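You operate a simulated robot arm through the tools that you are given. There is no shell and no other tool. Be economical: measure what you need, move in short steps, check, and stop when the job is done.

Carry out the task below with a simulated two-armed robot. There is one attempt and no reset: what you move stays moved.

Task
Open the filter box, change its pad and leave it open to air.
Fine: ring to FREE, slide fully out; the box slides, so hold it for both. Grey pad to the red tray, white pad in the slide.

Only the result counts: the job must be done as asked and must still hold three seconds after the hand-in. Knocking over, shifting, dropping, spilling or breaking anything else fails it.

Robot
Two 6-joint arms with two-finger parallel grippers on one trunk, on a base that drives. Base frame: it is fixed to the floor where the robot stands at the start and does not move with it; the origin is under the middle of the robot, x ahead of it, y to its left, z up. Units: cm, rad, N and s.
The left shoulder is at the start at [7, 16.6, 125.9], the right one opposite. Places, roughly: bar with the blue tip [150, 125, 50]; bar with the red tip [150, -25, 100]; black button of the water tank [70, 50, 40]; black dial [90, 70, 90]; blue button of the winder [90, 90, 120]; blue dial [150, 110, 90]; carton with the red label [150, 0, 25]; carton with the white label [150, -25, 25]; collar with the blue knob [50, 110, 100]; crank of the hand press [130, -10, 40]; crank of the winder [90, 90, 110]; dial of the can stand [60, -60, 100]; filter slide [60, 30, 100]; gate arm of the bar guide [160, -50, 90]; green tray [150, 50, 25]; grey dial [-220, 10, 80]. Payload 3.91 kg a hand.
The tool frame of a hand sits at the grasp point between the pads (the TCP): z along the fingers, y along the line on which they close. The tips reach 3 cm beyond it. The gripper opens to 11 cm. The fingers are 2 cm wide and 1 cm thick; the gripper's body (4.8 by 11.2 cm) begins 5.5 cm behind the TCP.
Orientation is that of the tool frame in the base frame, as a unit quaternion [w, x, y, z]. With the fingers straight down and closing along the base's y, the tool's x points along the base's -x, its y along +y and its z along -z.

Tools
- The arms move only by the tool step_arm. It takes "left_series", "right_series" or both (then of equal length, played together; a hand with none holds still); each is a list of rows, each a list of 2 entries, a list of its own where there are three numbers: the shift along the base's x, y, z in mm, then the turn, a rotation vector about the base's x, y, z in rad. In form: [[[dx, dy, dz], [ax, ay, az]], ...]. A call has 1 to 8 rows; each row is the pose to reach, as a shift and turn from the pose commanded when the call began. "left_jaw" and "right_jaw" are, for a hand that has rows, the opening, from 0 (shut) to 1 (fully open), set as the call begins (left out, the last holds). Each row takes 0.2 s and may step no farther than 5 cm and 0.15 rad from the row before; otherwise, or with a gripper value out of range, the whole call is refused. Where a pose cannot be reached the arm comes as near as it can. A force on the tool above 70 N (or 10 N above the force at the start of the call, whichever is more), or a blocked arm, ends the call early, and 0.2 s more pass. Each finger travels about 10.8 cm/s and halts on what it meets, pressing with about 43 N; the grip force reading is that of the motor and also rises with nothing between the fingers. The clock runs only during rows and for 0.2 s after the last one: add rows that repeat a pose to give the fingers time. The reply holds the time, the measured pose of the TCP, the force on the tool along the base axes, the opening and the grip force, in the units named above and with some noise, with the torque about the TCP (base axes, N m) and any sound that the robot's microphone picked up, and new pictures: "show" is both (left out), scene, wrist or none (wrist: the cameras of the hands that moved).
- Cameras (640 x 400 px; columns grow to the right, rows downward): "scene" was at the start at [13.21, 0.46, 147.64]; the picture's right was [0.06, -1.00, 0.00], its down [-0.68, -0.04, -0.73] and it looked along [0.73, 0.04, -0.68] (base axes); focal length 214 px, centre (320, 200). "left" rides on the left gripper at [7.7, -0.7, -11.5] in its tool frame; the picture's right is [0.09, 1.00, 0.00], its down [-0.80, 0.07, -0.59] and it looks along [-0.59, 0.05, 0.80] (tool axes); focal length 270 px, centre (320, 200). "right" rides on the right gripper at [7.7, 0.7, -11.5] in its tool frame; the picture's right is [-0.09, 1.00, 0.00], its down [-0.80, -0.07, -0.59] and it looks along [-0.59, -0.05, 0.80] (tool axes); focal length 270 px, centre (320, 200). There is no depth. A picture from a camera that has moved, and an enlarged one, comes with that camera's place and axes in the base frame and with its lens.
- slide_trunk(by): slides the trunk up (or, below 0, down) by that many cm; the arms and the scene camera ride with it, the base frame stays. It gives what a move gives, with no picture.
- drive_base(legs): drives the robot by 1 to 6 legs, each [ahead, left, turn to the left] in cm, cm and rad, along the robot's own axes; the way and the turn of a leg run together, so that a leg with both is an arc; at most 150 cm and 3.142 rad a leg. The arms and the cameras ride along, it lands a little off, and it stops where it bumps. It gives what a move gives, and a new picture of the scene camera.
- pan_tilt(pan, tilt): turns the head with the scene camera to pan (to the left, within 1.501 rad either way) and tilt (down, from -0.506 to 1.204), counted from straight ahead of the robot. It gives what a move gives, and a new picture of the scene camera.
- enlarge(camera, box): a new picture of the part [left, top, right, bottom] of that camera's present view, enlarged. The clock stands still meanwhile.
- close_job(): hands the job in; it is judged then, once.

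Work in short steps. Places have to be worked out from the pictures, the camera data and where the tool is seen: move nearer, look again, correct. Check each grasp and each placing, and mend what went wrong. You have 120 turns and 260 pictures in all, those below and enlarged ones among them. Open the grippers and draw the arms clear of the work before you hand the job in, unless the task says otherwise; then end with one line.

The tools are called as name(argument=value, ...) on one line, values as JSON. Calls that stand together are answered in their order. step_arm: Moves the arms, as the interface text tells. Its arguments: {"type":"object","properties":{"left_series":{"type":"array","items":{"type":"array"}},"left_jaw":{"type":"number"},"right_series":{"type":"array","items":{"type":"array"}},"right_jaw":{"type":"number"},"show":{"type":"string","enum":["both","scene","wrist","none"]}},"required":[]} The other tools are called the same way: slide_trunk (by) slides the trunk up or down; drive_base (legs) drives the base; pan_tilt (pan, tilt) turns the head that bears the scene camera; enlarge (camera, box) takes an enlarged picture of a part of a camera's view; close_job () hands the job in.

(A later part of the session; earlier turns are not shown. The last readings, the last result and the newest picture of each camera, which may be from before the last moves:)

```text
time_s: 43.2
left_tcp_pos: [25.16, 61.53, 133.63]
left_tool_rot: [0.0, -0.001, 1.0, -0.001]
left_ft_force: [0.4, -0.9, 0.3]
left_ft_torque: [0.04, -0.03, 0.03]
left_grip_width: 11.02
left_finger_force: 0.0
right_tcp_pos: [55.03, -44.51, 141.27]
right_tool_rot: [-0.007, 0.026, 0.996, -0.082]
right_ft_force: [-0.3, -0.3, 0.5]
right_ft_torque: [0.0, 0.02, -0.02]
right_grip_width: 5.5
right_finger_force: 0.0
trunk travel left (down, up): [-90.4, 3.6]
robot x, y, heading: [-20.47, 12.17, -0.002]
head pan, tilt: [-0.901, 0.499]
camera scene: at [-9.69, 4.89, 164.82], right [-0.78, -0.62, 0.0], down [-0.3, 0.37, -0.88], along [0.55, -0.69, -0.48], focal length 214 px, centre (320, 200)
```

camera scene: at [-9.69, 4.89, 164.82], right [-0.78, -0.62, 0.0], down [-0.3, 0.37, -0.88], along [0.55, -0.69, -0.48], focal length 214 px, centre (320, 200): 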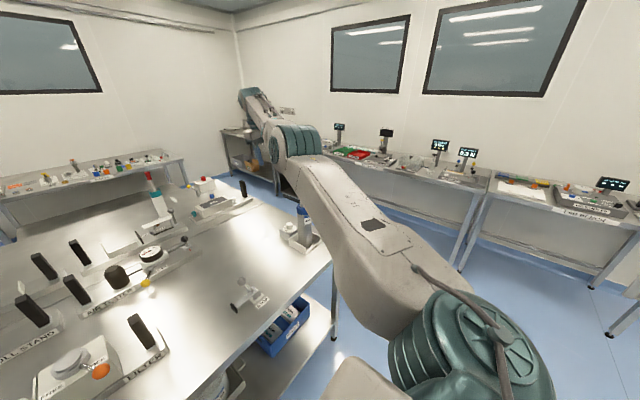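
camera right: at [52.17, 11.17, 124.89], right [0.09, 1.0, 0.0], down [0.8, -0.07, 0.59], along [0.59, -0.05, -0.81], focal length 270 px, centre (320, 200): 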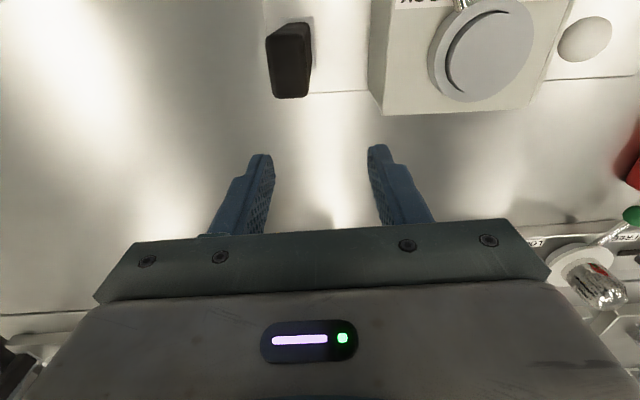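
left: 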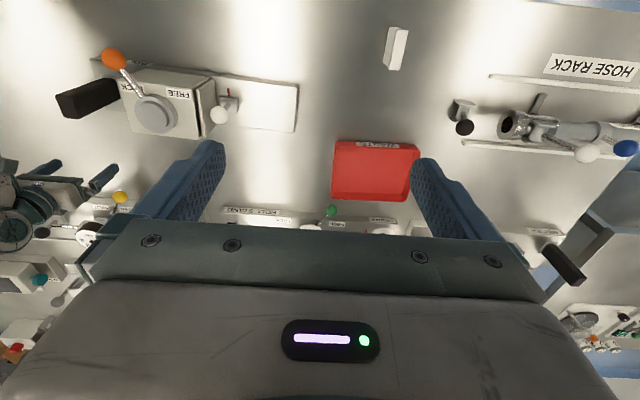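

Rows 1–3 were reachable this time. I'll continue round to the right and inward at this height.

step_arm(right_series=[[[-20, -35, 0], [0, 0, 0]], [[-45, -70, 0], [0, 0, 0]], [[-75, -105, 0], [0, 0, 0]], [[-110, -135, 0], [0, 0, 0]], [[-150, -160, 0], [0, 0, 0]], [[-195, -175, 0], [0, 0, 0]], [[-240, -180, 0], [0, 0, 0]], [[-285, -180, 0], [0, 0, 0]]], show="scene")

```text
time_s: 45.0
left_tcp_pos: [25.07, 61.49, 133.68]
left_tool_rot: [0.0, 0.0, 1.0, 0.0]
left_ft_force: [0.4, 0.4, -0.3]
left_ft_torque: [-0.01, 0.02, 0.02]
left_grip_width: 10.99
left_finger_force: 0.2
right_tcp_pos: [40.58, -65.58, 143.34]
right_tool_rot: [-0.007, 0.026, 0.996, -0.081]
right_ft_force: [0.1, -0.1, -0.4]
right_ft_torque: [0.01, -0.01, 0.03]
right_grip_width: 5.52
right_finger_force: 0.1
right hand out of reach, approached as far as the arm can: row 2, 3, 4, 5, 6, 7, 8
trunk travel left (down, up): [-90.4, 3.6]
robot x, y, heading: [-20.41, 11.85, 0.001]
head pan, tilt: [-0.901, 0.499]
camera scene: at [-9.8, 4.79, 164.82], right [-0.78, -0.62, 0.0], down [-0.3, 0.38, -0.88], along [0.55, -0.69, -0.48], focal length 214 px, centre (320, 200)
```

scene: 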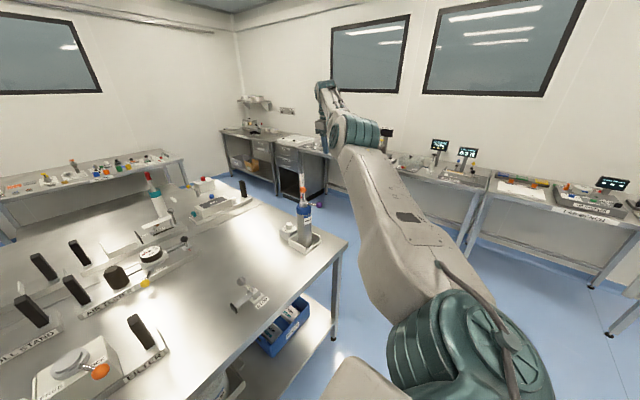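

The arm is still straight. I'll try very small inward increments, in case the solver tolerates those and begins to bend the elbow.

step_arm(right_series=[[[-1, 1, 0], [0, 0, 0]], [[-2, 2, 0], [0, 0, 0]], [[-4, 4, 0], [0, 0, 0]], [[-6, 6, 0], [0, 0, 0]], [[-8, 9, 0], [0, 0, 0]], [[-12, 13, 0], [0, 0, 0]], [[-16, 18, 0], [0, 0, 0]], [[-24, 26, 0], [0, 0, 0]]], show="none")

step_arm(right_series=[[[0, 0, -40], [0, 0, 0]], [[0, 0, -80], [0, 0, 0]], [[0, 0, -120], [0, 0, 0]], [[0, 0, -160], [0, 0, 0]], [[0, 0, -200], [0, 0, 0]]], show="none")

```text
time_s: 46.8
left_tcp_pos: [25.08, 61.36, 133.62]
left_tool_rot: [0.0, 0.0, 1.0, 0.0]
left_ft_force: [0.9, 0.0, -0.1]
left_ft_torque: [-0.01, -0.01, -0.01]
left_grip_width: 10.98
left_finger_force: 0.0
right_tcp_pos: [40.84, -65.24, 143.56]
right_tool_rot: [-0.006, 0.026, 0.996, -0.082]
right_ft_force: [1.2, 0.7, -0.1]
right_ft_torque: [-0.01, 0.03, -0.03]
right_grip_width: 5.52
right_finger_force: 0.0
right hand out of reach, approached as far as the arm can: row 4, 5, 6, 7, 8
trunk travel left (down, up): [-90.4, 3.6]
robot x, y, heading: [-20.2, 12.19, 0.005]
head pan, tilt: [-0.901, 0.499]
```

```text
time_s: 48.0
left_tcp_pos: [25.15, 61.37, 133.59]
left_tool_rot: [0.0, -0.002, 1.0, 0.001]
left_ft_force: [-0.5, -0.3, 0.7]
left_ft_torque: [-0.01, 0.02, 0.03]
left_grip_width: 10.99
left_finger_force: 0.0
right_tcp_pos: [43.31, -67.42, 123.44]
right_tool_rot: [-0.007, 0.027, 0.996, -0.082]
right_ft_force: [0.0, 0.3, -0.2]
right_ft_torque: [-0.01, 0.02, -0.02]
right_grip_width: 5.49
right_finger_force: 0.0
right hand out of reach, approached as far as the arm can: row 1, 2, 3, 4, 5
trunk travel left (down, up): [-90.4, 3.6]
robot x, y, heading: [-20.3, 11.74, 0.002]
head pan, tilt: [-0.901, 0.499]
```

Straight-down motion also slid along the shell, so the right elbow is effectively locked straight. I'll use the right arm as a stiff clamp and position it with the base. First I'll raise it and swing it back inward along the arc.

step_arm(right_series=[[[-5, 5, 45], [0, 0, 0]], [[-10, 10, 90], [0, 0, 0]], [[-20, 20, 130], [0, 0, 0]], [[-30, 20, 165], [0, 0, 0]], [[0, 60, 165], [0, 0, 0]], [[28, 99, 165], [0, 0, 0]], [[54, 140, 165], [0, 0, 0]], [[76, 183, 165], [0, 0, 0]]], show="none")

step_arm(right_series=[[[20, 45, 0], [0, 0, 0]], [[38, 90, 0], [0, 0, 0]], [[54, 136, 0], [0, 0, 0]], [[67, 183, 0], [0, 0, 0]], [[78, 231, 0], [0, 0, 0]], [[86, 280, 0], [0, 0, 0]], [[92, 329, 0], [0, 0, 0]], [[94, 378, 0], [0, 0, 0]]], show="none")

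```text
time_s: 49.8
left_tcp_pos: [25.15, 61.56, 133.38]
left_tool_rot: [0.0, -0.001, 1.0, -0.001]
left_ft_force: [0.1, 0.7, -0.5]
left_ft_torque: [0.01, 0.0, 0.0]
left_grip_width: 11.0
left_finger_force: 0.0
right_tcp_pos: [52.56, -49.91, 140.35]
right_tool_rot: [-0.007, 0.027, 0.996, -0.082]
right_ft_force: [0.1, 0.0, 0.1]
right_ft_torque: [0.02, -0.01, 0.01]
right_grip_width: 5.49
right_finger_force: 0.1
right hand out of reach, approached as far as the arm can: row 1, 2, 3, 4, 5, 6, 7, 8
trunk travel left (down, up): [-90.4, 3.6]
robot x, y, heading: [-20.25, 12.51, -0.002]
head pan, tilt: [-0.901, 0.499]
```

```text
time_s: 51.6
left_tcp_pos: [25.02, 61.91, 133.63]
left_tool_rot: [0.001, -0.001, 1.0, 0.0]
left_ft_force: [0.0, -0.8, -1.3]
left_ft_torque: [-0.03, -0.01, 0.0]
left_grip_width: 10.96
left_finger_force: 0.1
right_tcp_pos: [61.26, -12.74, 140.35]
right_tool_rot: [-0.005, 0.027, 0.996, -0.082]
right_ft_force: [0.1, 0.5, -0.1]
right_ft_torque: [-0.02, -0.03, 0.0]
right_grip_width: 5.48
right_finger_force: 0.0
right hand out of reach, approached as far as the arm can: row 1, 2, 6, 7, 8
trunk travel left (down, up): [-90.4, 3.6]
robot x, y, heading: [-19.97, 12.22, 0.002]
head pan, tilt: [-0.901, 0.499]
```

The arc tracks well. I'll continue the swing inward to the working bearing while levelling the tool and yawing it by +0.45, ready for a base turn to the right.

step_arm(right_series=[[[3, 40, 0], [0.03, 0, 0.09]], [[3, 85, 0], [0.06, 0, 0.18]], [[0, 130, 0], [0.09, 0, 0.27]], [[-8, 170, 0], [0.12, 0, 0.36]], [[-20, 200, 0], [0.15, 0, 0.44]], [[-38, 227, 0], [0.16, 0, 0.5]], [[-38, 227, 0], [0.16, 0, 0.5]]], show="none")

```text
time_s: 53.2
left_tcp_pos: [25.01, 61.48, 133.51]
left_tool_rot: [0.0, -0.001, 1.0, 0.0]
left_ft_force: [0.1, -0.2, 0.1]
left_ft_torque: [0.0, 0.0, -0.01]
left_grip_width: 10.98
left_finger_force: 0.0
right_tcp_pos: [57.79, 9.81, 140.33]
right_tool_rot: [0.013, -0.222, 0.975, -0.001]
right_ft_force: [-0.4, 0.7, 0.0]
right_ft_torque: [-0.04, -0.01, 0.02]
right_grip_width: 5.5
right_finger_force: 0.1
right hand out of reach, approached as far as the arm can: row 3, 4, 6, 7
trunk travel left (down, up): [-90.4, 3.6]
robot x, y, heading: [-20.22, 12.5, -0.003]
head pan, tilt: [-0.901, 0.499]
```

Orientation is now clean. I'll do one quick inward test in this state before committing to the base plan.

step_arm(right_series=[[[-30, -10, -30], [0, 0, 0]], [[-60, -20, -60], [0, 0, 0]], [[-90, -30, -90], [0, 0, 0]]], show="none")

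```text
time_s: 54.0
left_tcp_pos: [25.14, 61.44, 133.5]
left_tool_rot: [0.0, -0.001, 1.0, 0.0]
left_ft_force: [0.4, 0.1, 0.4]
left_ft_torque: [0.03, 0.02, 0.02]
left_grip_width: 10.96
left_finger_force: 0.0
right_tcp_pos: [57.89, 9.23, 130.36]
right_tool_rot: [0.013, -0.222, 0.975, -0.001]
right_ft_force: [-0.1, 0.5, 0.0]
right_ft_torque: [0.0, 0.01, -0.03]
right_grip_width: 5.5
right_finger_force: 0.1
right hand out of reach, approached as far as the arm can: row 1, 2, 3
trunk travel left (down, up): [-90.4, 3.6]
robot x, y, heading: [-20.43, 12.3, 0.0]
head pan, tilt: [-0.901, 0.499]
```

The elbow is locked, so I'll use the base. Turning −0.45 and moving to about (−13.8, 45) should put the right hand over the post and bring the left shoulder nearer the box.

drive_base(legs=[[0, 0, -0.45], [-8.5, 32.3, 0]])

pan_tilt(pan=0.1, tilt=0.7)

enlarge(camera="right", box=[0, 0, 640, 400])

```text
time_s: 57.5
left_tcp_pos: [48.52, 68.61, 133.73]
left_tool_rot: [0.0, 0.224, 0.975, 0.001]
left_ft_force: [-0.5, -0.5, -0.2]
left_ft_torque: [0.01, 0.02, 0.0]
left_grip_width: 11.0
left_finger_force: 0.1
right_tcp_pos: [55.11, 7.61, 130.42]
right_tool_rot: [0.012, 0.004, 1.0, -0.004]
right_ft_force: [-0.2, 0.2, -1.0]
right_ft_torque: [0.05, -0.01, 0.02]
right_grip_width: 5.49
right_finger_force: 0.1
trunk travel left (down, up): [-90.4, 3.6]
robot x, y, heading: [-14.16, 44.23, -0.453]
head pan, tilt: [-0.901, 0.499]
camera scene: at [-7.6, 32.81, 164.8], right [-0.98, -0.22, 0.0], down [-0.1, 0.47, -0.88], along [0.19, -0.86, -0.48], focal length 214 px, centre (320, 200)
```

scene: 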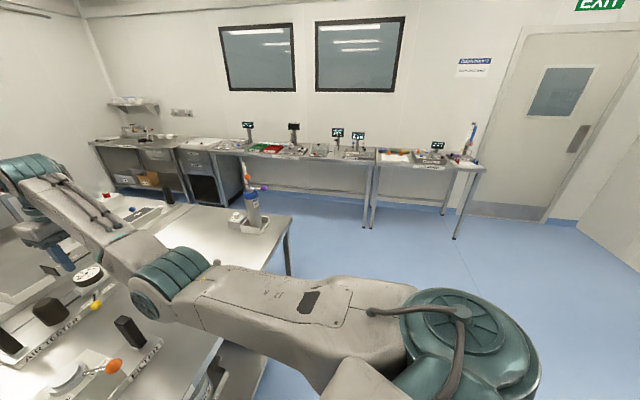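

```text
time_s: 58.7
left_tcp_pos: [48.57, 68.96, 133.55]
left_tool_rot: [0.0, 0.223, 0.975, 0.001]
left_ft_force: [1.0, 0.6, -0.1]
left_ft_torque: [0.0, 0.0, 0.02]
left_grip_width: 11.03
left_finger_force: 0.0
right_tcp_pos: [55.1, 7.67, 130.33]
right_tool_rot: [0.013, 0.004, 1.0, -0.005]
right_ft_force: [-0.2, -0.2, -0.2]
right_ft_torque: [0.02, 0.02, 0.03]
right_grip_width: 5.52
right_finger_force: 0.1
trunk travel left (down, up): [-90.4, 3.6]
robot x, y, heading: [-14.06, 44.21, -0.455]
head pan, tilt: [0.099, 0.7]
camera scene: at [-1.54, 39.05, 163.05], right [-0.35, -0.94, 0.0], down [-0.6, 0.22, -0.76], along [0.72, -0.27, -0.64], focal length 214 px, centre (320, 200)
```

scene: 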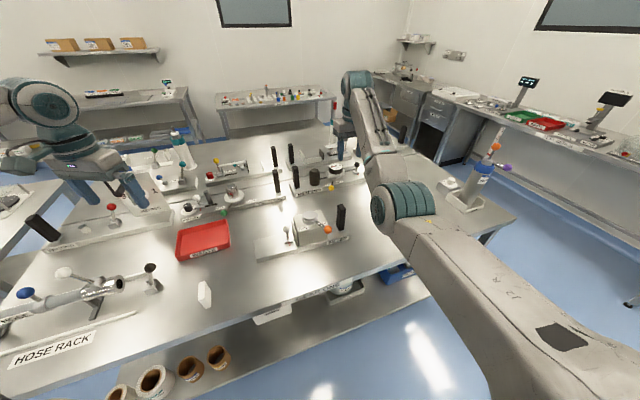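

```text
1.00 times, centred on (320, 200) of right
camera zoom: at [47.09, 8.56, 141.6], right [0.09, 1.0, -0.01], down [0.79, -0.07, 0.61], along [0.61, -0.06, -0.79], focal length 270 px, centre (320, 200)
```

zoom: 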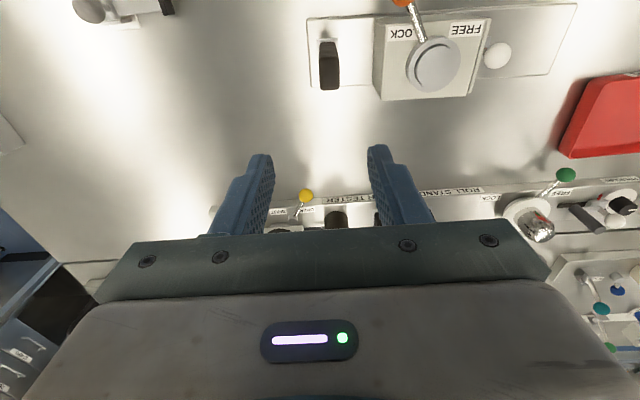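

The landing is good: TCP [55.1, 7.7], with the post at about [55.5, 8.8] in the wrist view. I'll come down to just above the post and recheck.

step_arm(right_series=[[[0, 5, -45], [0, 0, 0]], [[0, 10, -90], [0, 0, 0]], [[3, 11, -135], [0, 0, 0]], [[4, 11, -170], [0, 0, 0]], [[4, 11, -170], [0, 0, 0]]], show="wrist")

```text
time_s: 59.9
left_tcp_pos: [48.63, 68.97, 133.59]
left_tool_rot: [0.0, 0.223, 0.975, 0.0]
left_ft_force: [0.3, -0.7, -1.0]
left_ft_torque: [0.01, -0.01, -0.02]
left_grip_width: 11.0
left_finger_force: 0.1
right_tcp_pos: [55.53, 8.9, 113.45]
right_tool_rot: [0.012, 0.003, 1.0, -0.005]
right_ft_force: [-0.4, 0.7, -0.1]
right_ft_torque: [0.0, 0.01, -0.01]
right_grip_width: 5.5
right_finger_force: 0.0
trunk travel left (down, up): [-90.4, 3.6]
robot x, y, heading: [-13.93, 43.85, -0.455]
head pan, tilt: [0.099, 0.7]
camera right: at [47.51, 9.75, 124.61], right [0.09, 1.0, -0.01], down [0.79, -0.07, 0.61], along [0.61, -0.06, -0.79], focal length 270 px, centre (320, 200)
```

right: 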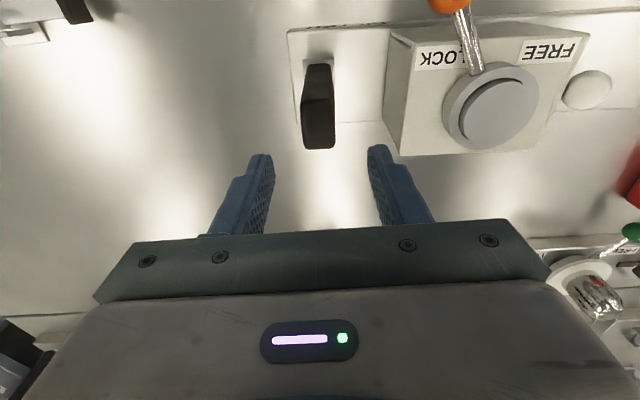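

The fingers are lined up on either side of the post with clearance to the box. I'll descend to z ≈ 104 and close.

step_arm(right_series=[[[0, 0, -45], [0, 0, 0]], [[0, 0, -92], [0, 0, 0]], [[0, 0, -92], [0, 0, 0]]], show="wrist")

```text
time_s: 60.7
left_tcp_pos: [48.43, 69.03, 133.65]
left_tool_rot: [0.001, 0.224, 0.975, 0.0]
left_ft_force: [-0.1, 0.3, -0.4]
left_ft_torque: [0.02, -0.01, 0.01]
left_grip_width: 11.0
left_finger_force: 0.1
right_tcp_pos: [55.65, 8.86, 104.31]
right_tool_rot: [0.013, 0.003, 1.0, -0.005]
right_ft_force: [-0.7, -0.5, -0.7]
right_ft_torque: [0.0, -0.03, 0.0]
right_grip_width: 5.51
right_finger_force: 0.0
trunk travel left (down, up): [-90.4, 3.6]
robot x, y, heading: [-13.9, 44.55, -0.455]
head pan, tilt: [0.099, 0.7]
camera right: at [47.67, 9.69, 115.46], right [0.09, 1.0, -0.01], down [0.79, -0.07, 0.61], along [0.61, -0.06, -0.79], focal length 270 px, centre (320, 200)
```

right: 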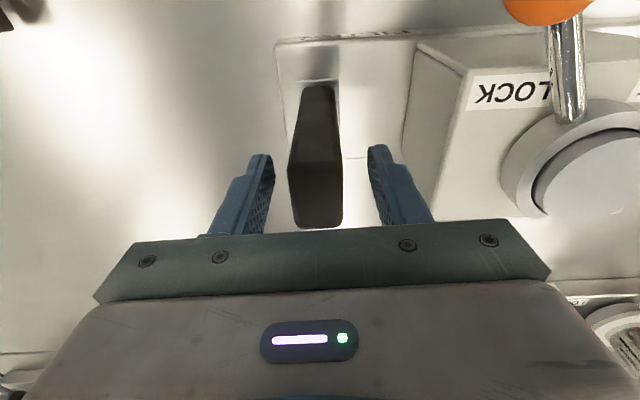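

The post sits between the fingers, so I'll close the right gripper on it.

step_arm(right_series=[[[0, 0, 0], [0, 0, 0]], [[0, 0, 0], [0, 0, 0]], [[0, 0, 0], [0, 0, 0]], [[0, 0, 0], [0, 0, 0]]], right_jaw=0, show="scene")

enlarge(camera="scene", box=[160, 170, 400, 320])

```text
time_s: 61.7
left_tcp_pos: [48.51, 68.99, 133.7]
left_tool_rot: [0.0, 0.224, 0.975, -0.001]
left_ft_force: [0.8, 0.0, -0.3]
left_ft_torque: [0.02, 0.0, -0.01]
left_grip_width: 11.01
left_finger_force: 0.1
right_tcp_pos: [55.66, 8.72, 104.25]
right_tool_rot: [0.012, 0.003, 1.0, -0.005]
right_ft_force: [0.1, -0.8, 3.3]
right_ft_torque: [1.21, 0.03, -0.96]
right_grip_width: 2.65
right_finger_force: 42.7
trunk travel left (down, up): [-90.4, 3.6]
robot x, y, heading: [-13.88, 44.21, -0.451]
head pan, tilt: [0.099, 0.7]
camera scene: at [-1.58, 39.12, 163.05], right [-0.35, -0.94, 0.0], down [-0.6, 0.22, -0.77], along [0.72, -0.26, -0.64], focal length 214 px, centre (320, 200)
```

scene: 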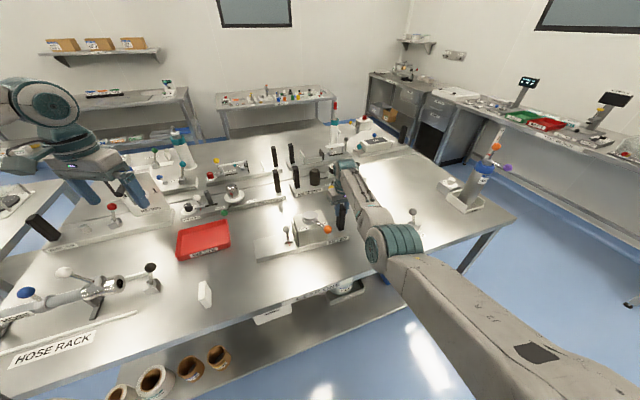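

```text
2.67 times, centred on (280, 245) of scene
camera zoom: at [-1.58, 39.12, 163.05], right [-0.35, -0.94, 0.0], down [-0.6, 0.22, -0.77], along [0.72, -0.26, -0.64], focal length 572 px, centre (427, 80)
```

zoom: 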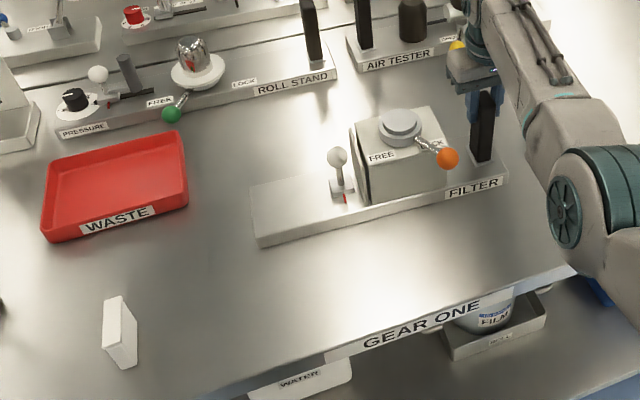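

The post is held at 2.65 cm with 43 N, and the right forearm is clear of the box front. I'll bring the left hand toward the orange knob, yawed to base axes and tilted so its wrist leans to +y, away from the right arm.

step_arm(left_series=[[[0, -45, 0], [-0.069, 0.016, 0.089]], [[0, -90, 0], [-0.137, 0.031, 0.178]], [[0, -135, 0], [-0.206, 0.047, 0.267]], [[0, -180, -20], [-0.275, 0.063, 0.356]], [[0, -225, -40], [-0.344, 0.079, 0.445]], [[0, -270, -60], [-0.344, 0.079, 0.445]], [[0, -315, -80], [-0.344, 0.079, 0.445]], [[-5, -360, -100], [-0.344, 0.079, 0.445]]])

```text
time_s: 63.5
left_tcp_pos: [45.72, 51.11, 124.9]
left_tool_rot: [0.001, 0.002, 0.984, -0.176]
left_ft_force: [-0.3, -0.2, -0.4]
left_ft_torque: [-0.01, 0.01, 0.01]
left_grip_width: 10.99
left_finger_force: 0.1
left hand out of reach, approached as far as the arm can: row 4, 5, 6, 7, 8
right_tcp_pos: [55.71, 8.87, 104.3]
right_tool_rot: [0.012, 0.003, 1.0, -0.004]
right_ft_force: [2.9, -0.1, 5.7]
right_ft_torque: [1.15, 0.17, -0.86]
right_grip_width: 2.61
right_finger_force: 42.4
trunk travel left (down, up): [-90.4, 3.6]
robot x, y, heading: [-13.98, 44.1, -0.447]
head pan, tilt: [0.099, 0.7]
camera scene: at [-1.54, 39.14, 163.05], right [-0.35, -0.94, 0.0], down [-0.6, 0.22, -0.76], along [0.72, -0.27, -0.64], focal length 214 px, centre (320, 200)
camera left: at [38.01, 54.49, 135.85], right [-0.09, 0.94, -0.34], down [0.8, 0.27, 0.53], along [0.59, -0.23, -0.77], focal length 270 px, centre (320, 200)
```

scene: 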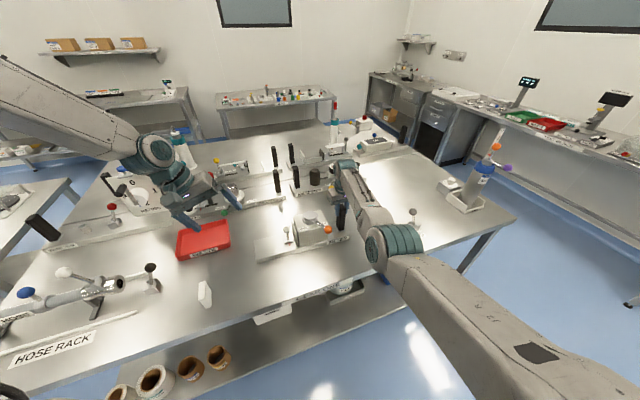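
left: 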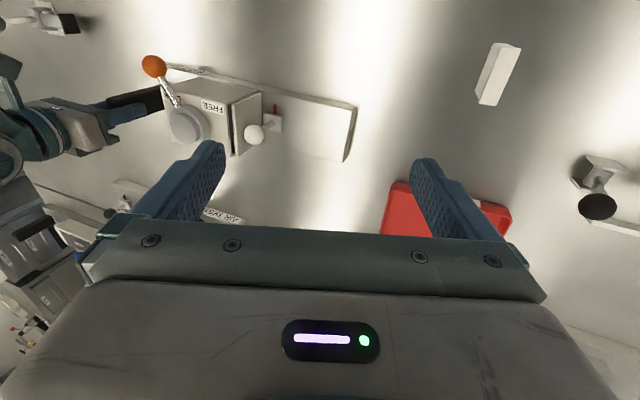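

The left hand stalled at y ≈ 51 while still holding the tilt. I'll take the tilt off and try the same approach with the tool vertical.

step_arm(left_series=[[[0, 0, 0], [0.12, 0, 0]], [[0, 0, 0], [0.24, 0, 0]], [[0, 0, 0], [0.352, 0, 0]], [[5, -40, 0], [0.352, 0, 0]], [[10, -80, 0], [0.352, 0, 0]], [[15, -120, 0], [0.352, 0, 0]], [[20, -160, 0], [0.352, 0, 0]]], show="none")

```text
time_s: 65.1
left_tcp_pos: [44.34, 57.6, 124.68]
left_tool_rot: [-0.001, 0.001, 1.0, 0.001]
left_ft_force: [0.1, -0.1, 0.3]
left_ft_torque: [-0.01, 0.0, -0.01]
left_grip_width: 10.99
left_finger_force: 0.1
left hand out of reach, approached as far as the arm can: row 1, 2, 3, 4, 5, 6, 7
right_tcp_pos: [55.69, 8.71, 104.27]
right_tool_rot: [0.013, 0.004, 1.0, -0.005]
right_ft_force: [4.9, -2.0, 7.5]
right_ft_torque: [1.11, -0.13, -0.84]
right_grip_width: 2.66
right_finger_force: 42.9
trunk travel left (down, up): [-90.4, 3.6]
robot x, y, heading: [-13.98, 44.6, -0.453]
head pan, tilt: [0.099, 0.7]
```

The wrist stays at the same place either way. I'll map which directions the left hand can move from here, starting outward (+x), then inward.

step_arm(left_series=[[[25, 0, 0], [0, 0, 0]], [[50, 0, 0], [0, 0, 0]], [[75, 0, 0], [0, 0, 0]], [[100, 0, 0], [0, 0, 0]]], show="none")

step_arm(left_series=[[[-25, 0, 0], [0, 0, 0]], [[-50, 0, 0], [0, 0, 0]], [[-75, 0, 0], [0, 0, 0]], [[-100, 0, 0], [0, 0, 0]]], show="none")

step_arm(left_series=[[[0, 25, 0], [0, 0, 0]], [[0, 50, 0], [0, 0, 0]], [[0, 75, 0], [0, 0, 0]], [[0, 100, 0], [0, 0, 0]]], show="none")

```text
time_s: 66.1
left_tcp_pos: [54.58, 59.44, 123.93]
left_tool_rot: [0.001, 0.001, 1.0, 0.0]
left_ft_force: [0.3, 0.4, -0.1]
left_ft_torque: [0.01, -0.03, 0.0]
left_grip_width: 11.0
left_finger_force: 0.1
left hand out of reach, approached as far as the arm can: row 1, 2, 3, 4
right_tcp_pos: [55.59, 8.79, 104.14]
right_tool_rot: [0.012, 0.003, 1.0, -0.005]
right_ft_force: [1.9, -0.7, 4.9]
right_ft_torque: [1.09, 0.33, -0.66]
right_grip_width: 2.61
right_finger_force: 43.0
trunk travel left (down, up): [-90.4, 3.6]
robot x, y, heading: [-13.88, 44.56, -0.452]
head pan, tilt: [0.099, 0.7]
```

```text
time_s: 67.1
left_tcp_pos: [44.84, 59.5, 123.85]
left_tool_rot: [0.001, 0.001, 1.0, 0.001]
left_ft_force: [-0.5, 0.3, 0.5]
left_ft_torque: [0.01, 0.02, -0.01]
left_grip_width: 10.99
left_finger_force: 0.1
right_tcp_pos: [55.59, 8.75, 104.16]
right_tool_rot: [0.012, 0.004, 1.0, -0.004]
right_ft_force: [1.7, -0.7, 5.2]
right_ft_torque: [1.04, 0.3, -0.84]
right_grip_width: 2.63
right_finger_force: 42.8
trunk travel left (down, up): [-90.4, 3.6]
robot x, y, heading: [-13.76, 44.04, -0.46]
head pan, tilt: [0.099, 0.7]
```

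```text
time_s: 68.1
left_tcp_pos: [44.97, 69.98, 123.66]
left_tool_rot: [0.0, 0.001, 1.0, -0.001]
left_ft_force: [0.1, 1.6, -0.1]
left_ft_torque: [-0.04, 0.01, 0.0]
left_grip_width: 11.01
left_finger_force: 0.1
right_tcp_pos: [55.7, 9.01, 104.16]
right_tool_rot: [0.011, 0.004, 1.0, -0.006]
right_ft_force: [-0.6, -1.3, 3.3]
right_ft_torque: [0.75, -0.59, -0.61]
right_grip_width: 2.62
right_finger_force: 43.6
trunk travel left (down, up): [-90.4, 3.6]
robot x, y, heading: [-13.93, 43.87, -0.455]
head pan, tilt: [0.099, 0.7]
```

The left hand can't come inward past a line that seems tied to tool yaw. I'll turn it the other way (yaw −0.75) and try moving inward again.

step_arm(left_series=[[[5, -20, 0], [0, 0, -0.15]], [[10, -40, 0], [0, 0, -0.3]], [[10, -80, 0], [0, 0, -0.45]], [[10, -120, 0], [0, 0, -0.6]], [[10, -165, 0], [0, 0, -0.75]], [[10, -210, 0], [0, 0, -0.75]], [[10, -255, 0], [0, 0, -0.75]], [[10, -300, 0], [0, 0, -0.75]]], show="none")

```text
time_s: 69.9
left_tcp_pos: [44.6, 57.41, 123.54]
left_tool_rot: [0.0, 0.367, 0.93, 0.001]
left_ft_force: [-0.5, 0.2, 0.2]
left_ft_torque: [0.02, 0.01, -0.01]
left_grip_width: 11.02
left_finger_force: 0.1
left hand out of reach, approached as far as the arm can: row 5, 6, 7, 8
right_tcp_pos: [55.62, 8.7, 104.32]
right_tool_rot: [0.012, 0.004, 1.0, -0.005]
right_ft_force: [0.8, -3.2, 3.4]
right_ft_torque: [1.26, -0.14, -0.47]
right_grip_width: 2.6
right_finger_force: 42.9
trunk travel left (down, up): [-90.4, 3.6]
robot x, y, heading: [-14.18, 44.23, -0.455]
head pan, tilt: [0.099, 0.7]
```

The boundary doesn't depend on yaw. I'll check whether it depends on height by rising 15 cm and pushing inward again.

step_arm(left_series=[[[0, 0, 50], [0, 0, 0]], [[0, 0, 100], [0, 0, 0]], [[0, 0, 150], [0, 0, 0]], [[0, -40, 150], [0, 0, 0]], [[0, -80, 150], [0, 0, 0]], [[0, -120, 150], [0, 0, 0]]], show="none")

pan_tilt(pan=0.9, tilt=0.4)

```text
time_s: 71.3
left_tcp_pos: [43.52, 59.03, 136.79]
left_tool_rot: [0.002, 0.366, 0.93, 0.001]
left_ft_force: [-0.8, 0.7, 0.2]
left_ft_torque: [-0.01, 0.04, -0.01]
left_grip_width: 11.02
left_finger_force: 0.1
left hand out of reach, approached as far as the arm can: row 2, 3, 4, 5, 6
right_tcp_pos: [55.54, 8.79, 104.15]
right_tool_rot: [0.012, 0.002, 1.0, -0.005]
right_ft_force: [0.2, -1.2, 2.1]
right_ft_torque: [1.45, 0.35, -0.11]
right_grip_width: 2.59
right_finger_force: 43.0
trunk travel left (down, up): [-90.4, 3.6]
robot x, y, heading: [-13.54, 44.05, -0.453]
head pan, tilt: [0.099, 0.7]
```

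```text
time_s: 72.5
left_tcp_pos: [43.56, 58.86, 136.73]
left_tool_rot: [0.001, 0.367, 0.93, 0.0]
left_ft_force: [0.3, -0.7, -0.5]
left_ft_torque: [0.0, 0.04, -0.03]
left_grip_width: 10.98
left_finger_force: 0.1
right_tcp_pos: [55.73, 8.93, 104.24]
right_tool_rot: [0.012, 0.002, 1.0, -0.004]
right_ft_force: [-1.5, -0.1, 1.3]
right_ft_torque: [1.49, 0.28, -0.21]
right_grip_width: 2.61
right_finger_force: 43.4
trunk travel left (down, up): [-90.4, 3.6]
robot x, y, heading: [-13.74, 44.67, -0.451]
head pan, tilt: [0.901, 0.4]
camera scene: at [-1.2, 46.07, 165.73], right [0.43, -0.9, 0.0], down [-0.35, -0.17, -0.92], along [0.83, 0.4, -0.39], focal length 214 px, centre (320, 200)
```

scene: 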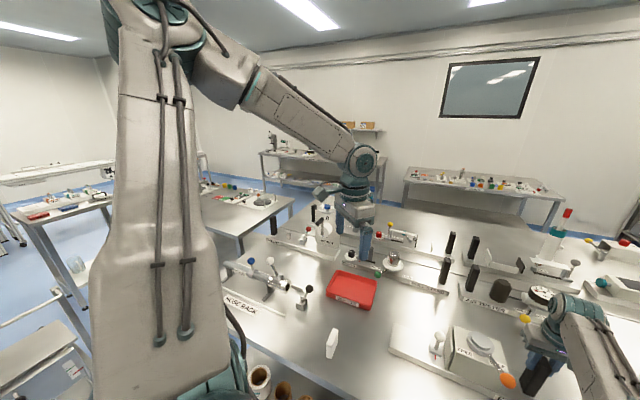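

The left upper arm stands nearly vertical beside the head. I'll check whether retracting closer to the body opens the inward region, since the notes say hands work 10–40 cm from the axis.

step_arm(left_series=[[[-45, 0, 0], [0, 0, 0]], [[-90, -8, 0], [0, 0, 0]], [[-135, -16, 0], [0, 0, 0]], [[-181, -25, 0], [0, 0, 0]], [[-184, -65, 0], [0, 0, 0]], [[-187, -105, 0], [0, 0, 0]], [[-190, -145, 0], [0, 0, 0]], [[-192, -185, 0], [0, 0, 0]]], show="none")

```text
time_s: 74.3
left_tcp_pos: [27.32, 58.88, 135.34]
left_tool_rot: [0.0, 0.367, 0.93, 0.0]
left_ft_force: [-0.3, 0.6, 1.4]
left_ft_torque: [0.02, -0.01, 0.0]
left_grip_width: 10.99
left_finger_force: 0.0
left hand out of reach, approached as far as the arm can: row 2, 3, 4, 5, 6, 7, 8
right_tcp_pos: [55.57, 8.66, 104.27]
right_tool_rot: [0.012, 0.003, 1.0, -0.004]
right_ft_force: [0.8, -2.7, 2.2]
right_ft_torque: [1.51, 0.52, 0.03]
right_grip_width: 2.59
right_finger_force: 42.9
trunk travel left (down, up): [-90.4, 3.6]
robot x, y, heading: [-14.01, 44.24, -0.454]
head pan, tilt: [0.901, 0.4]
```

Fresh idea: the arms seem mounted on a shoulder axis pointing forward and outward, and a wrist can't pass through that axis. So the left wrist must cross underneath it. I'll go in front of the bench edge, lower the left hand there, and then move inward.

step_arm(left_series=[[[-15, 40, -20], [0, 0, 0]], [[-30, 70, -50], [0, 0, 0]], [[-30, 75, -95], [0, 0, 0]], [[-30, 75, -140], [0, 0, 0]], [[-30, 75, -185], [0, 0, 0]], [[-30, 75, -230], [0, 0, 0]], [[-30, 75, -275], [0, 0, 0]], [[-30, 75, -320], [0, 0, 0]]], show="none")

step_arm(left_series=[[[0, 0, -45], [0, 0, 0]], [[0, 0, -90], [0, 0, 0]], [[0, -45, -100], [0, 0, 0]], [[0, -90, -100], [0, 0, 0]], [[0, -135, -100], [0, 0, 0]]], show="scene")

```text
time_s: 76.1
left_tcp_pos: [24.24, 66.55, 103.1]
left_tool_rot: [0.001, 0.367, 0.93, 0.001]
left_ft_force: [-0.5, 0.4, 0.5]
left_ft_torque: [-0.02, -0.01, -0.03]
left_grip_width: 11.0
left_finger_force: 0.0
left hand out of reach, approached as far as the arm can: row 1, 2, 3, 4, 5, 6, 7
right_tcp_pos: [55.48, 8.75, 104.34]
right_tool_rot: [0.012, 0.004, 1.0, -0.006]
right_ft_force: [0.4, -2.3, 0.0]
right_ft_torque: [1.32, 0.19, -0.26]
right_grip_width: 2.6
right_finger_force: 43.1
trunk travel left (down, up): [-90.4, 3.6]
robot x, y, heading: [-13.88, 44.53, -0.452]
head pan, tilt: [0.901, 0.4]
```

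```text
time_s: 77.3
left_tcp_pos: [24.29, 52.88, 93.37]
left_tool_rot: [-0.001, 0.367, 0.93, 0.003]
left_ft_force: [0.8, -0.4, -0.1]
left_ft_torque: [0.03, 0.02, -0.01]
left_grip_width: 10.99
left_finger_force: 0.1
right_tcp_pos: [55.67, 8.68, 104.29]
right_tool_rot: [0.011, 0.003, 1.0, -0.004]
right_ft_force: [1.0, -0.2, 0.3]
right_ft_torque: [2.02, 0.16, 0.16]
right_grip_width: 2.59
right_finger_force: 42.8
trunk travel left (down, up): [-90.4, 3.6]
robot x, y, heading: [-13.76, 44.71, -0.457]
head pan, tilt: [0.901, 0.4]
camera scene: at [-1.24, 45.77, 165.76], right [0.43, -0.9, 0.0], down [-0.35, -0.17, -0.92], along [0.83, 0.4, -0.39], focal length 214 px, centre (320, 200)
```

scene: 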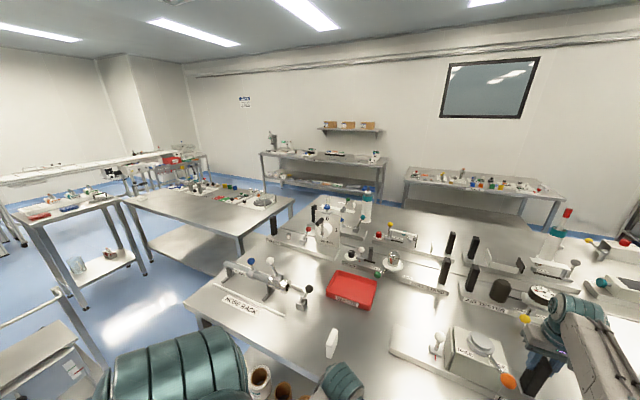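

That worked: the left hand crossed underneath and is unflagged at [24.3, 52.9, 93.4]. I'll continue inward, raise it to clear the bench, and set yaw back to 0.

step_arm(left_series=[[[0, -45, 20], [0, 0, 0.1]], [[0, -90, 50], [0, 0, 0.2]], [[0, -135, 90], [0, 0, 0.3]], [[0, -180, 110], [0, 0, 0.4]], [[0, -225, 130], [0, 0, 0.5]], [[40, -240, 140], [0, 0, 0.6]], [[80, -250, 150], [0, 0, 0.7]], [[120, -255, 160], [0, 0, 0.75]]], show="wrist")

pan_tilt(pan=0.1, tilt=0.8)

```text
refused: row 2 steps farther than a row can; nothing moved
```

```text
time_s: 78.4
left_tcp_pos: [24.4, 53.06, 93.41]
left_tool_rot: [0.001, 0.367, 0.93, 0.001]
left_ft_force: [0.2, 0.2, 0.1]
left_ft_torque: [-0.02, -0.02, 0.0]
left_grip_width: 10.98
left_finger_force: 0.0
right_tcp_pos: [55.56, 8.73, 104.19]
right_tool_rot: [0.012, 0.004, 1.0, -0.004]
right_ft_force: [-0.9, -4.2, 0.1]
right_ft_torque: [1.44, 0.15, 0.16]
right_grip_width: 2.59
right_finger_force: 43.2
trunk travel left (down, up): [-90.4, 3.6]
robot x, y, heading: [-13.69, 44.43, -0.455]
head pan, tilt: [0.099, 0.799]
camera scene: at [-1.97, 39.15, 162.23], right [-0.35, -0.94, 0.0], down [-0.67, 0.25, -0.7], along [0.65, -0.24, -0.72], focal length 214 px, centre (320, 200)
```

scene: 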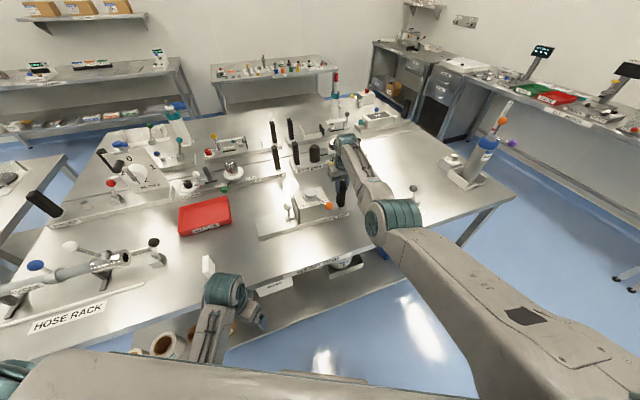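

The left wrist is visible at the bench edge. I'll repeat the move with smaller steps.

step_arm(left_series=[[[0, -40, 20], [0, 0, 0.1]], [[0, -80, 40], [0, 0, 0.2]], [[0, -120, 65], [0, 0, 0.3]], [[0, -160, 90], [0, 0, 0.4]], [[0, -200, 110], [0, 0, 0.5]], [[35, -220, 130], [0, 0, 0.6]], [[75, -230, 145], [0, 0, 0.7]], [[115, -235, 155], [0, 0, 0.75]]])

```text
time_s: 79.2
left_tcp_pos: [27.43, 48.57, 96.81]
left_tool_rot: [0.01, 0.239, 0.968, 0.081]
left_ft_force: [-0.6, 0.5, -0.5]
left_ft_torque: [0.02, 0.01, -0.02]
left_grip_width: 10.99
left_finger_force: 0.0
left hand out of reach, approached as far as the arm can: row 3, 4
right_tcp_pos: [55.67, 8.77, 104.21]
right_tool_rot: [0.012, 0.004, 1.0, -0.005]
right_ft_force: [1.3, -1.7, 0.5]
right_ft_torque: [1.29, 0.3, -0.01]
right_grip_width: 2.62
right_finger_force: 43.0
trunk travel left (down, up): [-90.4, 3.6]
robot x, y, heading: [-13.88, 44.27, -0.455]
head pan, tilt: [0.099, 0.799]
stopped in row 4 (left hand): the arm was blocked; the commanded pose is now the measured one
camera scene: at [-1.86, 39.29, 162.22], right [-0.35, -0.94, 0.0], down [-0.67, 0.25, -0.7], along [0.65, -0.24, -0.72], focal length 214 px, centre (320, 200)
camera left: at [19.61, 49.84, 108.2], right [0.38, 0.91, 0.16], down [0.71, -0.4, 0.58], along [0.6, -0.11, -0.8], focal length 270 px, centre (320, 200)
```

scene: 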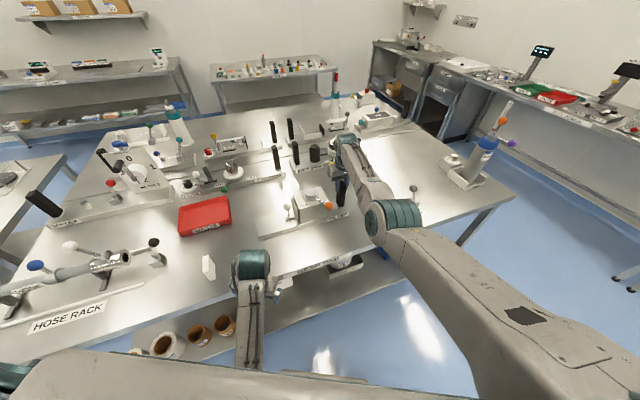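
left: 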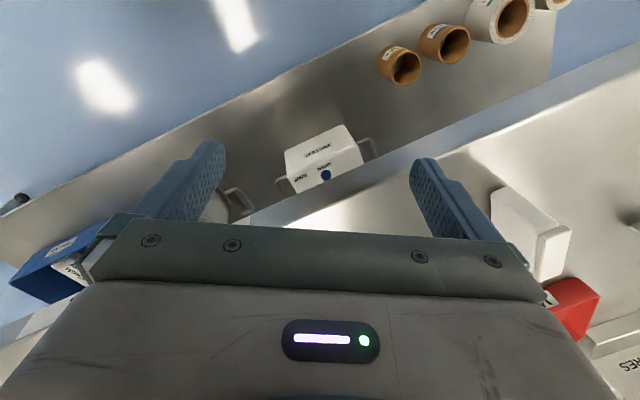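

The move was blocked: the left elbow has folded in front of the chest. I'll extend the hand forward and up over the open bench, clear of the white pad, so the arm unfolds.

step_arm(left_series=[[[0, 0, 40], [0, 0, 0]], [[10, 0, 80], [0, 0, 0]], [[45, -5, 110], [0, 0, 0]], [[85, -10, 130], [0, 0, 0]], [[130, -15, 140], [0, 0, 0]], [[175, -20, 145], [0, 0, 0]], [[215, -25, 145], [0, 0, 0]]])

```text
time_s: 79.8
left_tcp_pos: [28.1, 51.81, 99.47]
left_tool_rot: [0.029, 0.249, 0.955, 0.156]
left_ft_force: [-0.6, 0.1, 0.0]
left_ft_torque: [-0.02, -0.02, 0.01]
left_grip_width: 11.03
left_finger_force: 0.1
left hand out of reach, approached as far as the arm can: row 1, 2
right_tcp_pos: [55.74, 8.82, 104.15]
right_tool_rot: [0.012, 0.003, 1.0, -0.004]
right_ft_force: [0.6, -1.5, 0.9]
right_ft_torque: [1.08, 0.06, -0.03]
right_grip_width: 2.61
right_finger_force: 43.3
trunk travel left (down, up): [-90.4, 3.6]
robot x, y, heading: [-13.82, 44.14, -0.456]
head pan, tilt: [0.099, 0.799]
stopped in row 2 (left hand): the arm was blocked; the commanded pose is now the measured one
camera scene: at [-1.94, 39.25, 162.22], right [-0.35, -0.94, 0.0], down [-0.67, 0.25, -0.7], along [0.65, -0.24, -0.72], focal length 214 px, centre (320, 200)
camera left: at [19.49, 51.77, 110.29], right [0.39, 0.87, 0.31], down [0.66, -0.5, 0.57], along [0.65, -0.01, -0.76], focal length 270 px, centre (320, 200)
```

scene: 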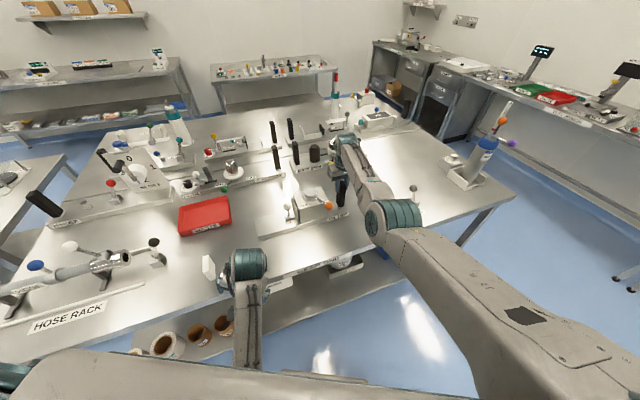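
left: 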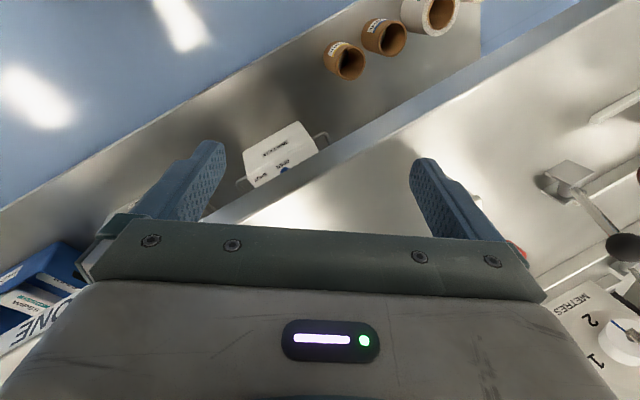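

Blocked again, with the orientation slipping. I'll retrace to the last good pose and undo the fold.

step_arm(left_series=[[[-13, 4, -20], [-0.09, 0.057, -0.08]], [[-26, 8, -40], [-0.18, 0.113, -0.16]], [[-38, 12, -60], [-0.27, 0.17, -0.24]], [[-38, 50, -60], [-0.27, 0.17, -0.24]], [[-38, 95, -50], [-0.27, 0.17, -0.24]], [[-38, 140, -20], [-0.27, 0.17, -0.24]], [[-38, 150, 20], [-0.27, 0.17, -0.24]]], show="scene")

```text
refused: row 6 steps farther than a row can; nothing moved
```

One row was too long; resending the retrace with shorter steps.

step_arm(left_series=[[[-13, 4, -20], [-0.09, 0.057, -0.08]], [[-26, 8, -40], [-0.18, 0.113, -0.16]], [[-38, 12, -60], [-0.27, 0.17, -0.24]], [[-38, 50, -60], [-0.27, 0.17, -0.24]], [[-38, 90, -50], [-0.27, 0.17, -0.24]], [[-38, 130, -30], [-0.27, 0.17, -0.24]], [[-38, 145, 10], [-0.27, 0.17, -0.24]]], show="scene")

```text
time_s: 81.4
left_tcp_pos: [24.19, 66.28, 100.41]
left_tool_rot: [-0.001, 0.366, 0.931, -0.002]
left_ft_force: [0.1, -0.3, -0.2]
left_ft_torque: [0.01, 0.0, 0.01]
left_grip_width: 10.99
left_finger_force: 0.0
right_tcp_pos: [55.87, 8.74, 104.16]
right_tool_rot: [0.012, 0.003, 1.0, -0.004]
right_ft_force: [1.4, -0.4, 1.7]
right_ft_torque: [0.83, 0.38, 0.4]
right_grip_width: 2.58
right_finger_force: 43.0
trunk travel left (down, up): [-90.4, 3.6]
robot x, y, heading: [-13.66, 44.32, -0.452]
head pan, tilt: [0.099, 0.799]
camera scene: at [-1.84, 39.21, 162.21], right [-0.35, -0.94, 0.0], down [-0.67, 0.25, -0.7], along [0.65, -0.24, -0.72], focal length 214 px, centre (320, 200)
```

scene: 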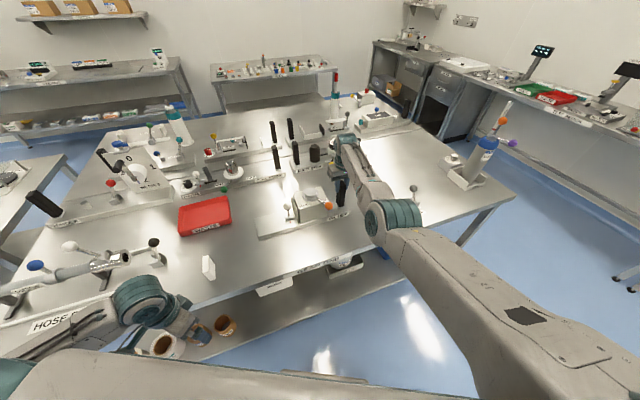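

I need to see how the left arm is folded, so I'll point the head steeply down toward it.

pan_tilt(pan=0.5, tilt=1.2)

pan_tilt(pan=1.3, tilt=0.9)

```text
time_s: 82.3
left_tcp_pos: [24.16, 66.28, 100.39]
left_tool_rot: [-0.001, 0.366, 0.931, -0.002]
left_ft_force: [0.0, -0.2, 1.3]
left_ft_torque: [0.02, -0.04, -0.02]
left_grip_width: 11.0
left_finger_force: 0.0
right_tcp_pos: [55.73, 8.83, 104.17]
right_tool_rot: [0.012, 0.003, 1.0, -0.004]
right_ft_force: [0.2, -2.4, 0.9]
right_ft_torque: [1.45, 0.0, -0.07]
right_grip_width: 2.61
right_finger_force: 42.8
trunk travel left (down, up): [-90.4, 3.6]
robot x, y, heading: [-13.92, 44.51, -0.45]
head pan, tilt: [0.499, 1.201]
camera scene: at [-3.91, 42.28, 159.46], right [0.05, -1.0, 0.0], down [-0.93, -0.04, -0.36], along [0.36, 0.02, -0.93], focal length 214 px, centre (320, 200)
```

scene: 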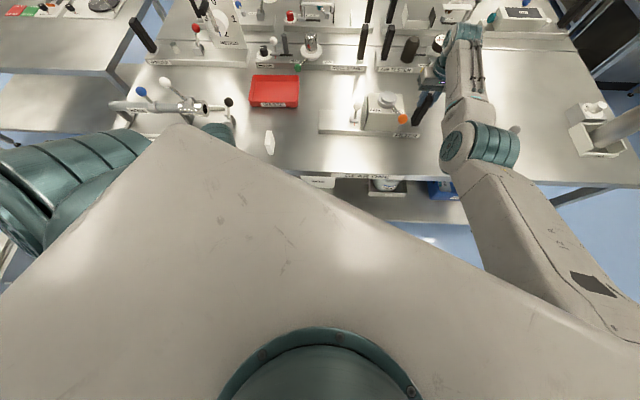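

```text
time_s: 83.4
left_tcp_pos: [24.15, 66.39, 100.32]
left_tool_rot: [-0.001, 0.367, 0.93, -0.001]
left_ft_force: [-0.2, 0.5, -0.3]
left_ft_torque: [0.0, -0.01, 0.01]
left_grip_width: 11.01
left_finger_force: 0.1
right_tcp_pos: [55.68, 8.82, 104.29]
right_tool_rot: [0.012, 0.005, 1.0, -0.004]
right_ft_force: [-0.1, -1.2, 0.2]
right_ft_torque: [1.37, 0.0, 0.06]
right_grip_width: 2.56
right_finger_force: 42.8
trunk travel left (down, up): [-90.4, 3.6]
robot x, y, heading: [-14.19, 44.38, -0.451]
head pan, tilt: [1.3, 0.901]
camera scene: at [-4.51, 47.68, 161.43], right [0.75, -0.66, 0.0], down [-0.52, -0.59, -0.62], along [0.41, 0.47, -0.78], focal length 214 px, centre (320, 200)
```

scene: 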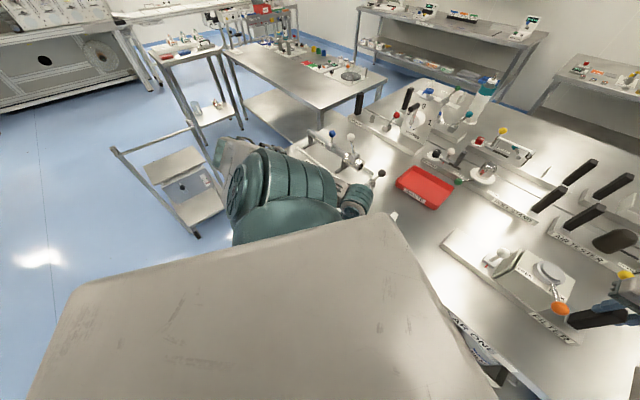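

The chest box is what the left elbow ran into. Low and further out should unfold the arm without touching it, so I'll stay at z ≈ 99, come to y ≈ 47 and then extend over the empty bench with the jaw narrowed to pass the white pad.

step_arm(left_series=[[[0, -45, -10], [0, 0, 0]], [[0, -90, -15], [0, 0, 0]], [[10, -135, -15], [0, 0, 0]], [[30, -175, -12], [0, 0, 0]], [[70, -190, -10], [0, 0, 0]], [[115, -195, -5], [0, 0, 0]], [[160, -200, 0], [0, 0, 0]], [[205, -205, 5], [0, 0, 0]]], left_jaw=0.4, show="wrist")

pan_tilt(pan=0.3, tilt=0.9)

```text
time_s: 85.2
left_tcp_pos: [46.26, 45.85, 96.7]
left_tool_rot: [0.001, 0.366, 0.93, -0.002]
left_ft_force: [0.2, 0.5, 0.1]
left_ft_torque: [-0.01, 0.04, 0.0]
left_grip_width: 4.35
left_finger_force: 0.1
left hand out of reach, approached as far as the arm can: row 2, 3, 4, 5, 6, 7, 8
right_tcp_pos: [55.68, 8.78, 104.26]
right_tool_rot: [0.013, 0.003, 1.0, -0.004]
right_ft_force: [1.7, -3.2, 1.1]
right_ft_torque: [1.8, 0.41, 0.04]
right_grip_width: 2.58
right_finger_force: 42.9
trunk travel left (down, up): [-90.4, 3.6]
robot x, y, heading: [-14.13, 44.1, -0.455]
head pan, tilt: [1.3, 0.901]
camera left: at [40.12, 50.75, 108.15], right [0.61, 0.79, 0.0], down [0.63, -0.49, 0.6], along [0.47, -0.37, -0.8], focal length 270 px, centre (320, 200)
```

left: 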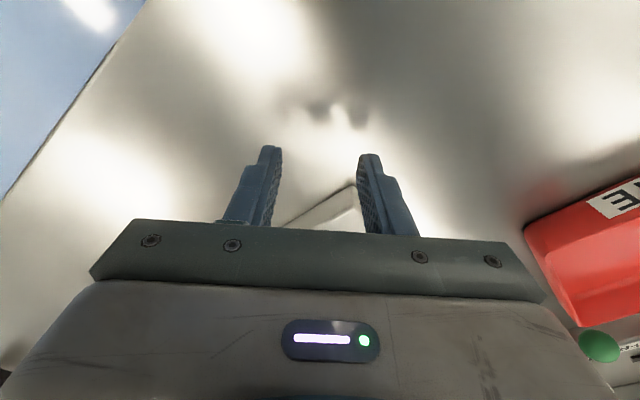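

```text
time_s: 86.5
left_tcp_pos: [46.19, 45.93, 96.79]
left_tool_rot: [0.001, 0.366, 0.93, -0.001]
left_ft_force: [-0.4, -0.5, -0.2]
left_ft_torque: [0.0, -0.01, -0.02]
left_grip_width: 4.42
left_finger_force: 0.1
right_tcp_pos: [55.73, 8.74, 104.18]
right_tool_rot: [0.012, 0.004, 1.0, -0.004]
right_ft_force: [-0.7, -3.0, 1.3]
right_ft_torque: [1.39, -0.15, -0.11]
right_grip_width: 2.58
right_finger_force: 43.2
trunk travel left (down, up): [-90.4, 3.6]
robot x, y, heading: [-13.81, 44.22, -0.454]
head pan, tilt: [0.3, 0.901]
camera scene: at [-2.05, 40.84, 161.43], right [-0.15, -0.99, 0.0], down [-0.77, 0.12, -0.62], along [0.61, -0.09, -0.78], focal length 214 px, centre (320, 200)
```

scene: 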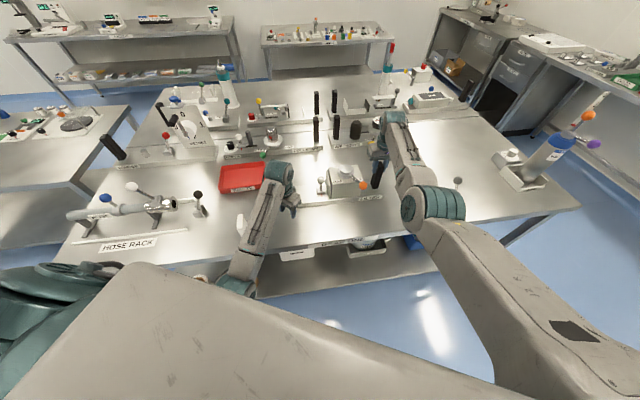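

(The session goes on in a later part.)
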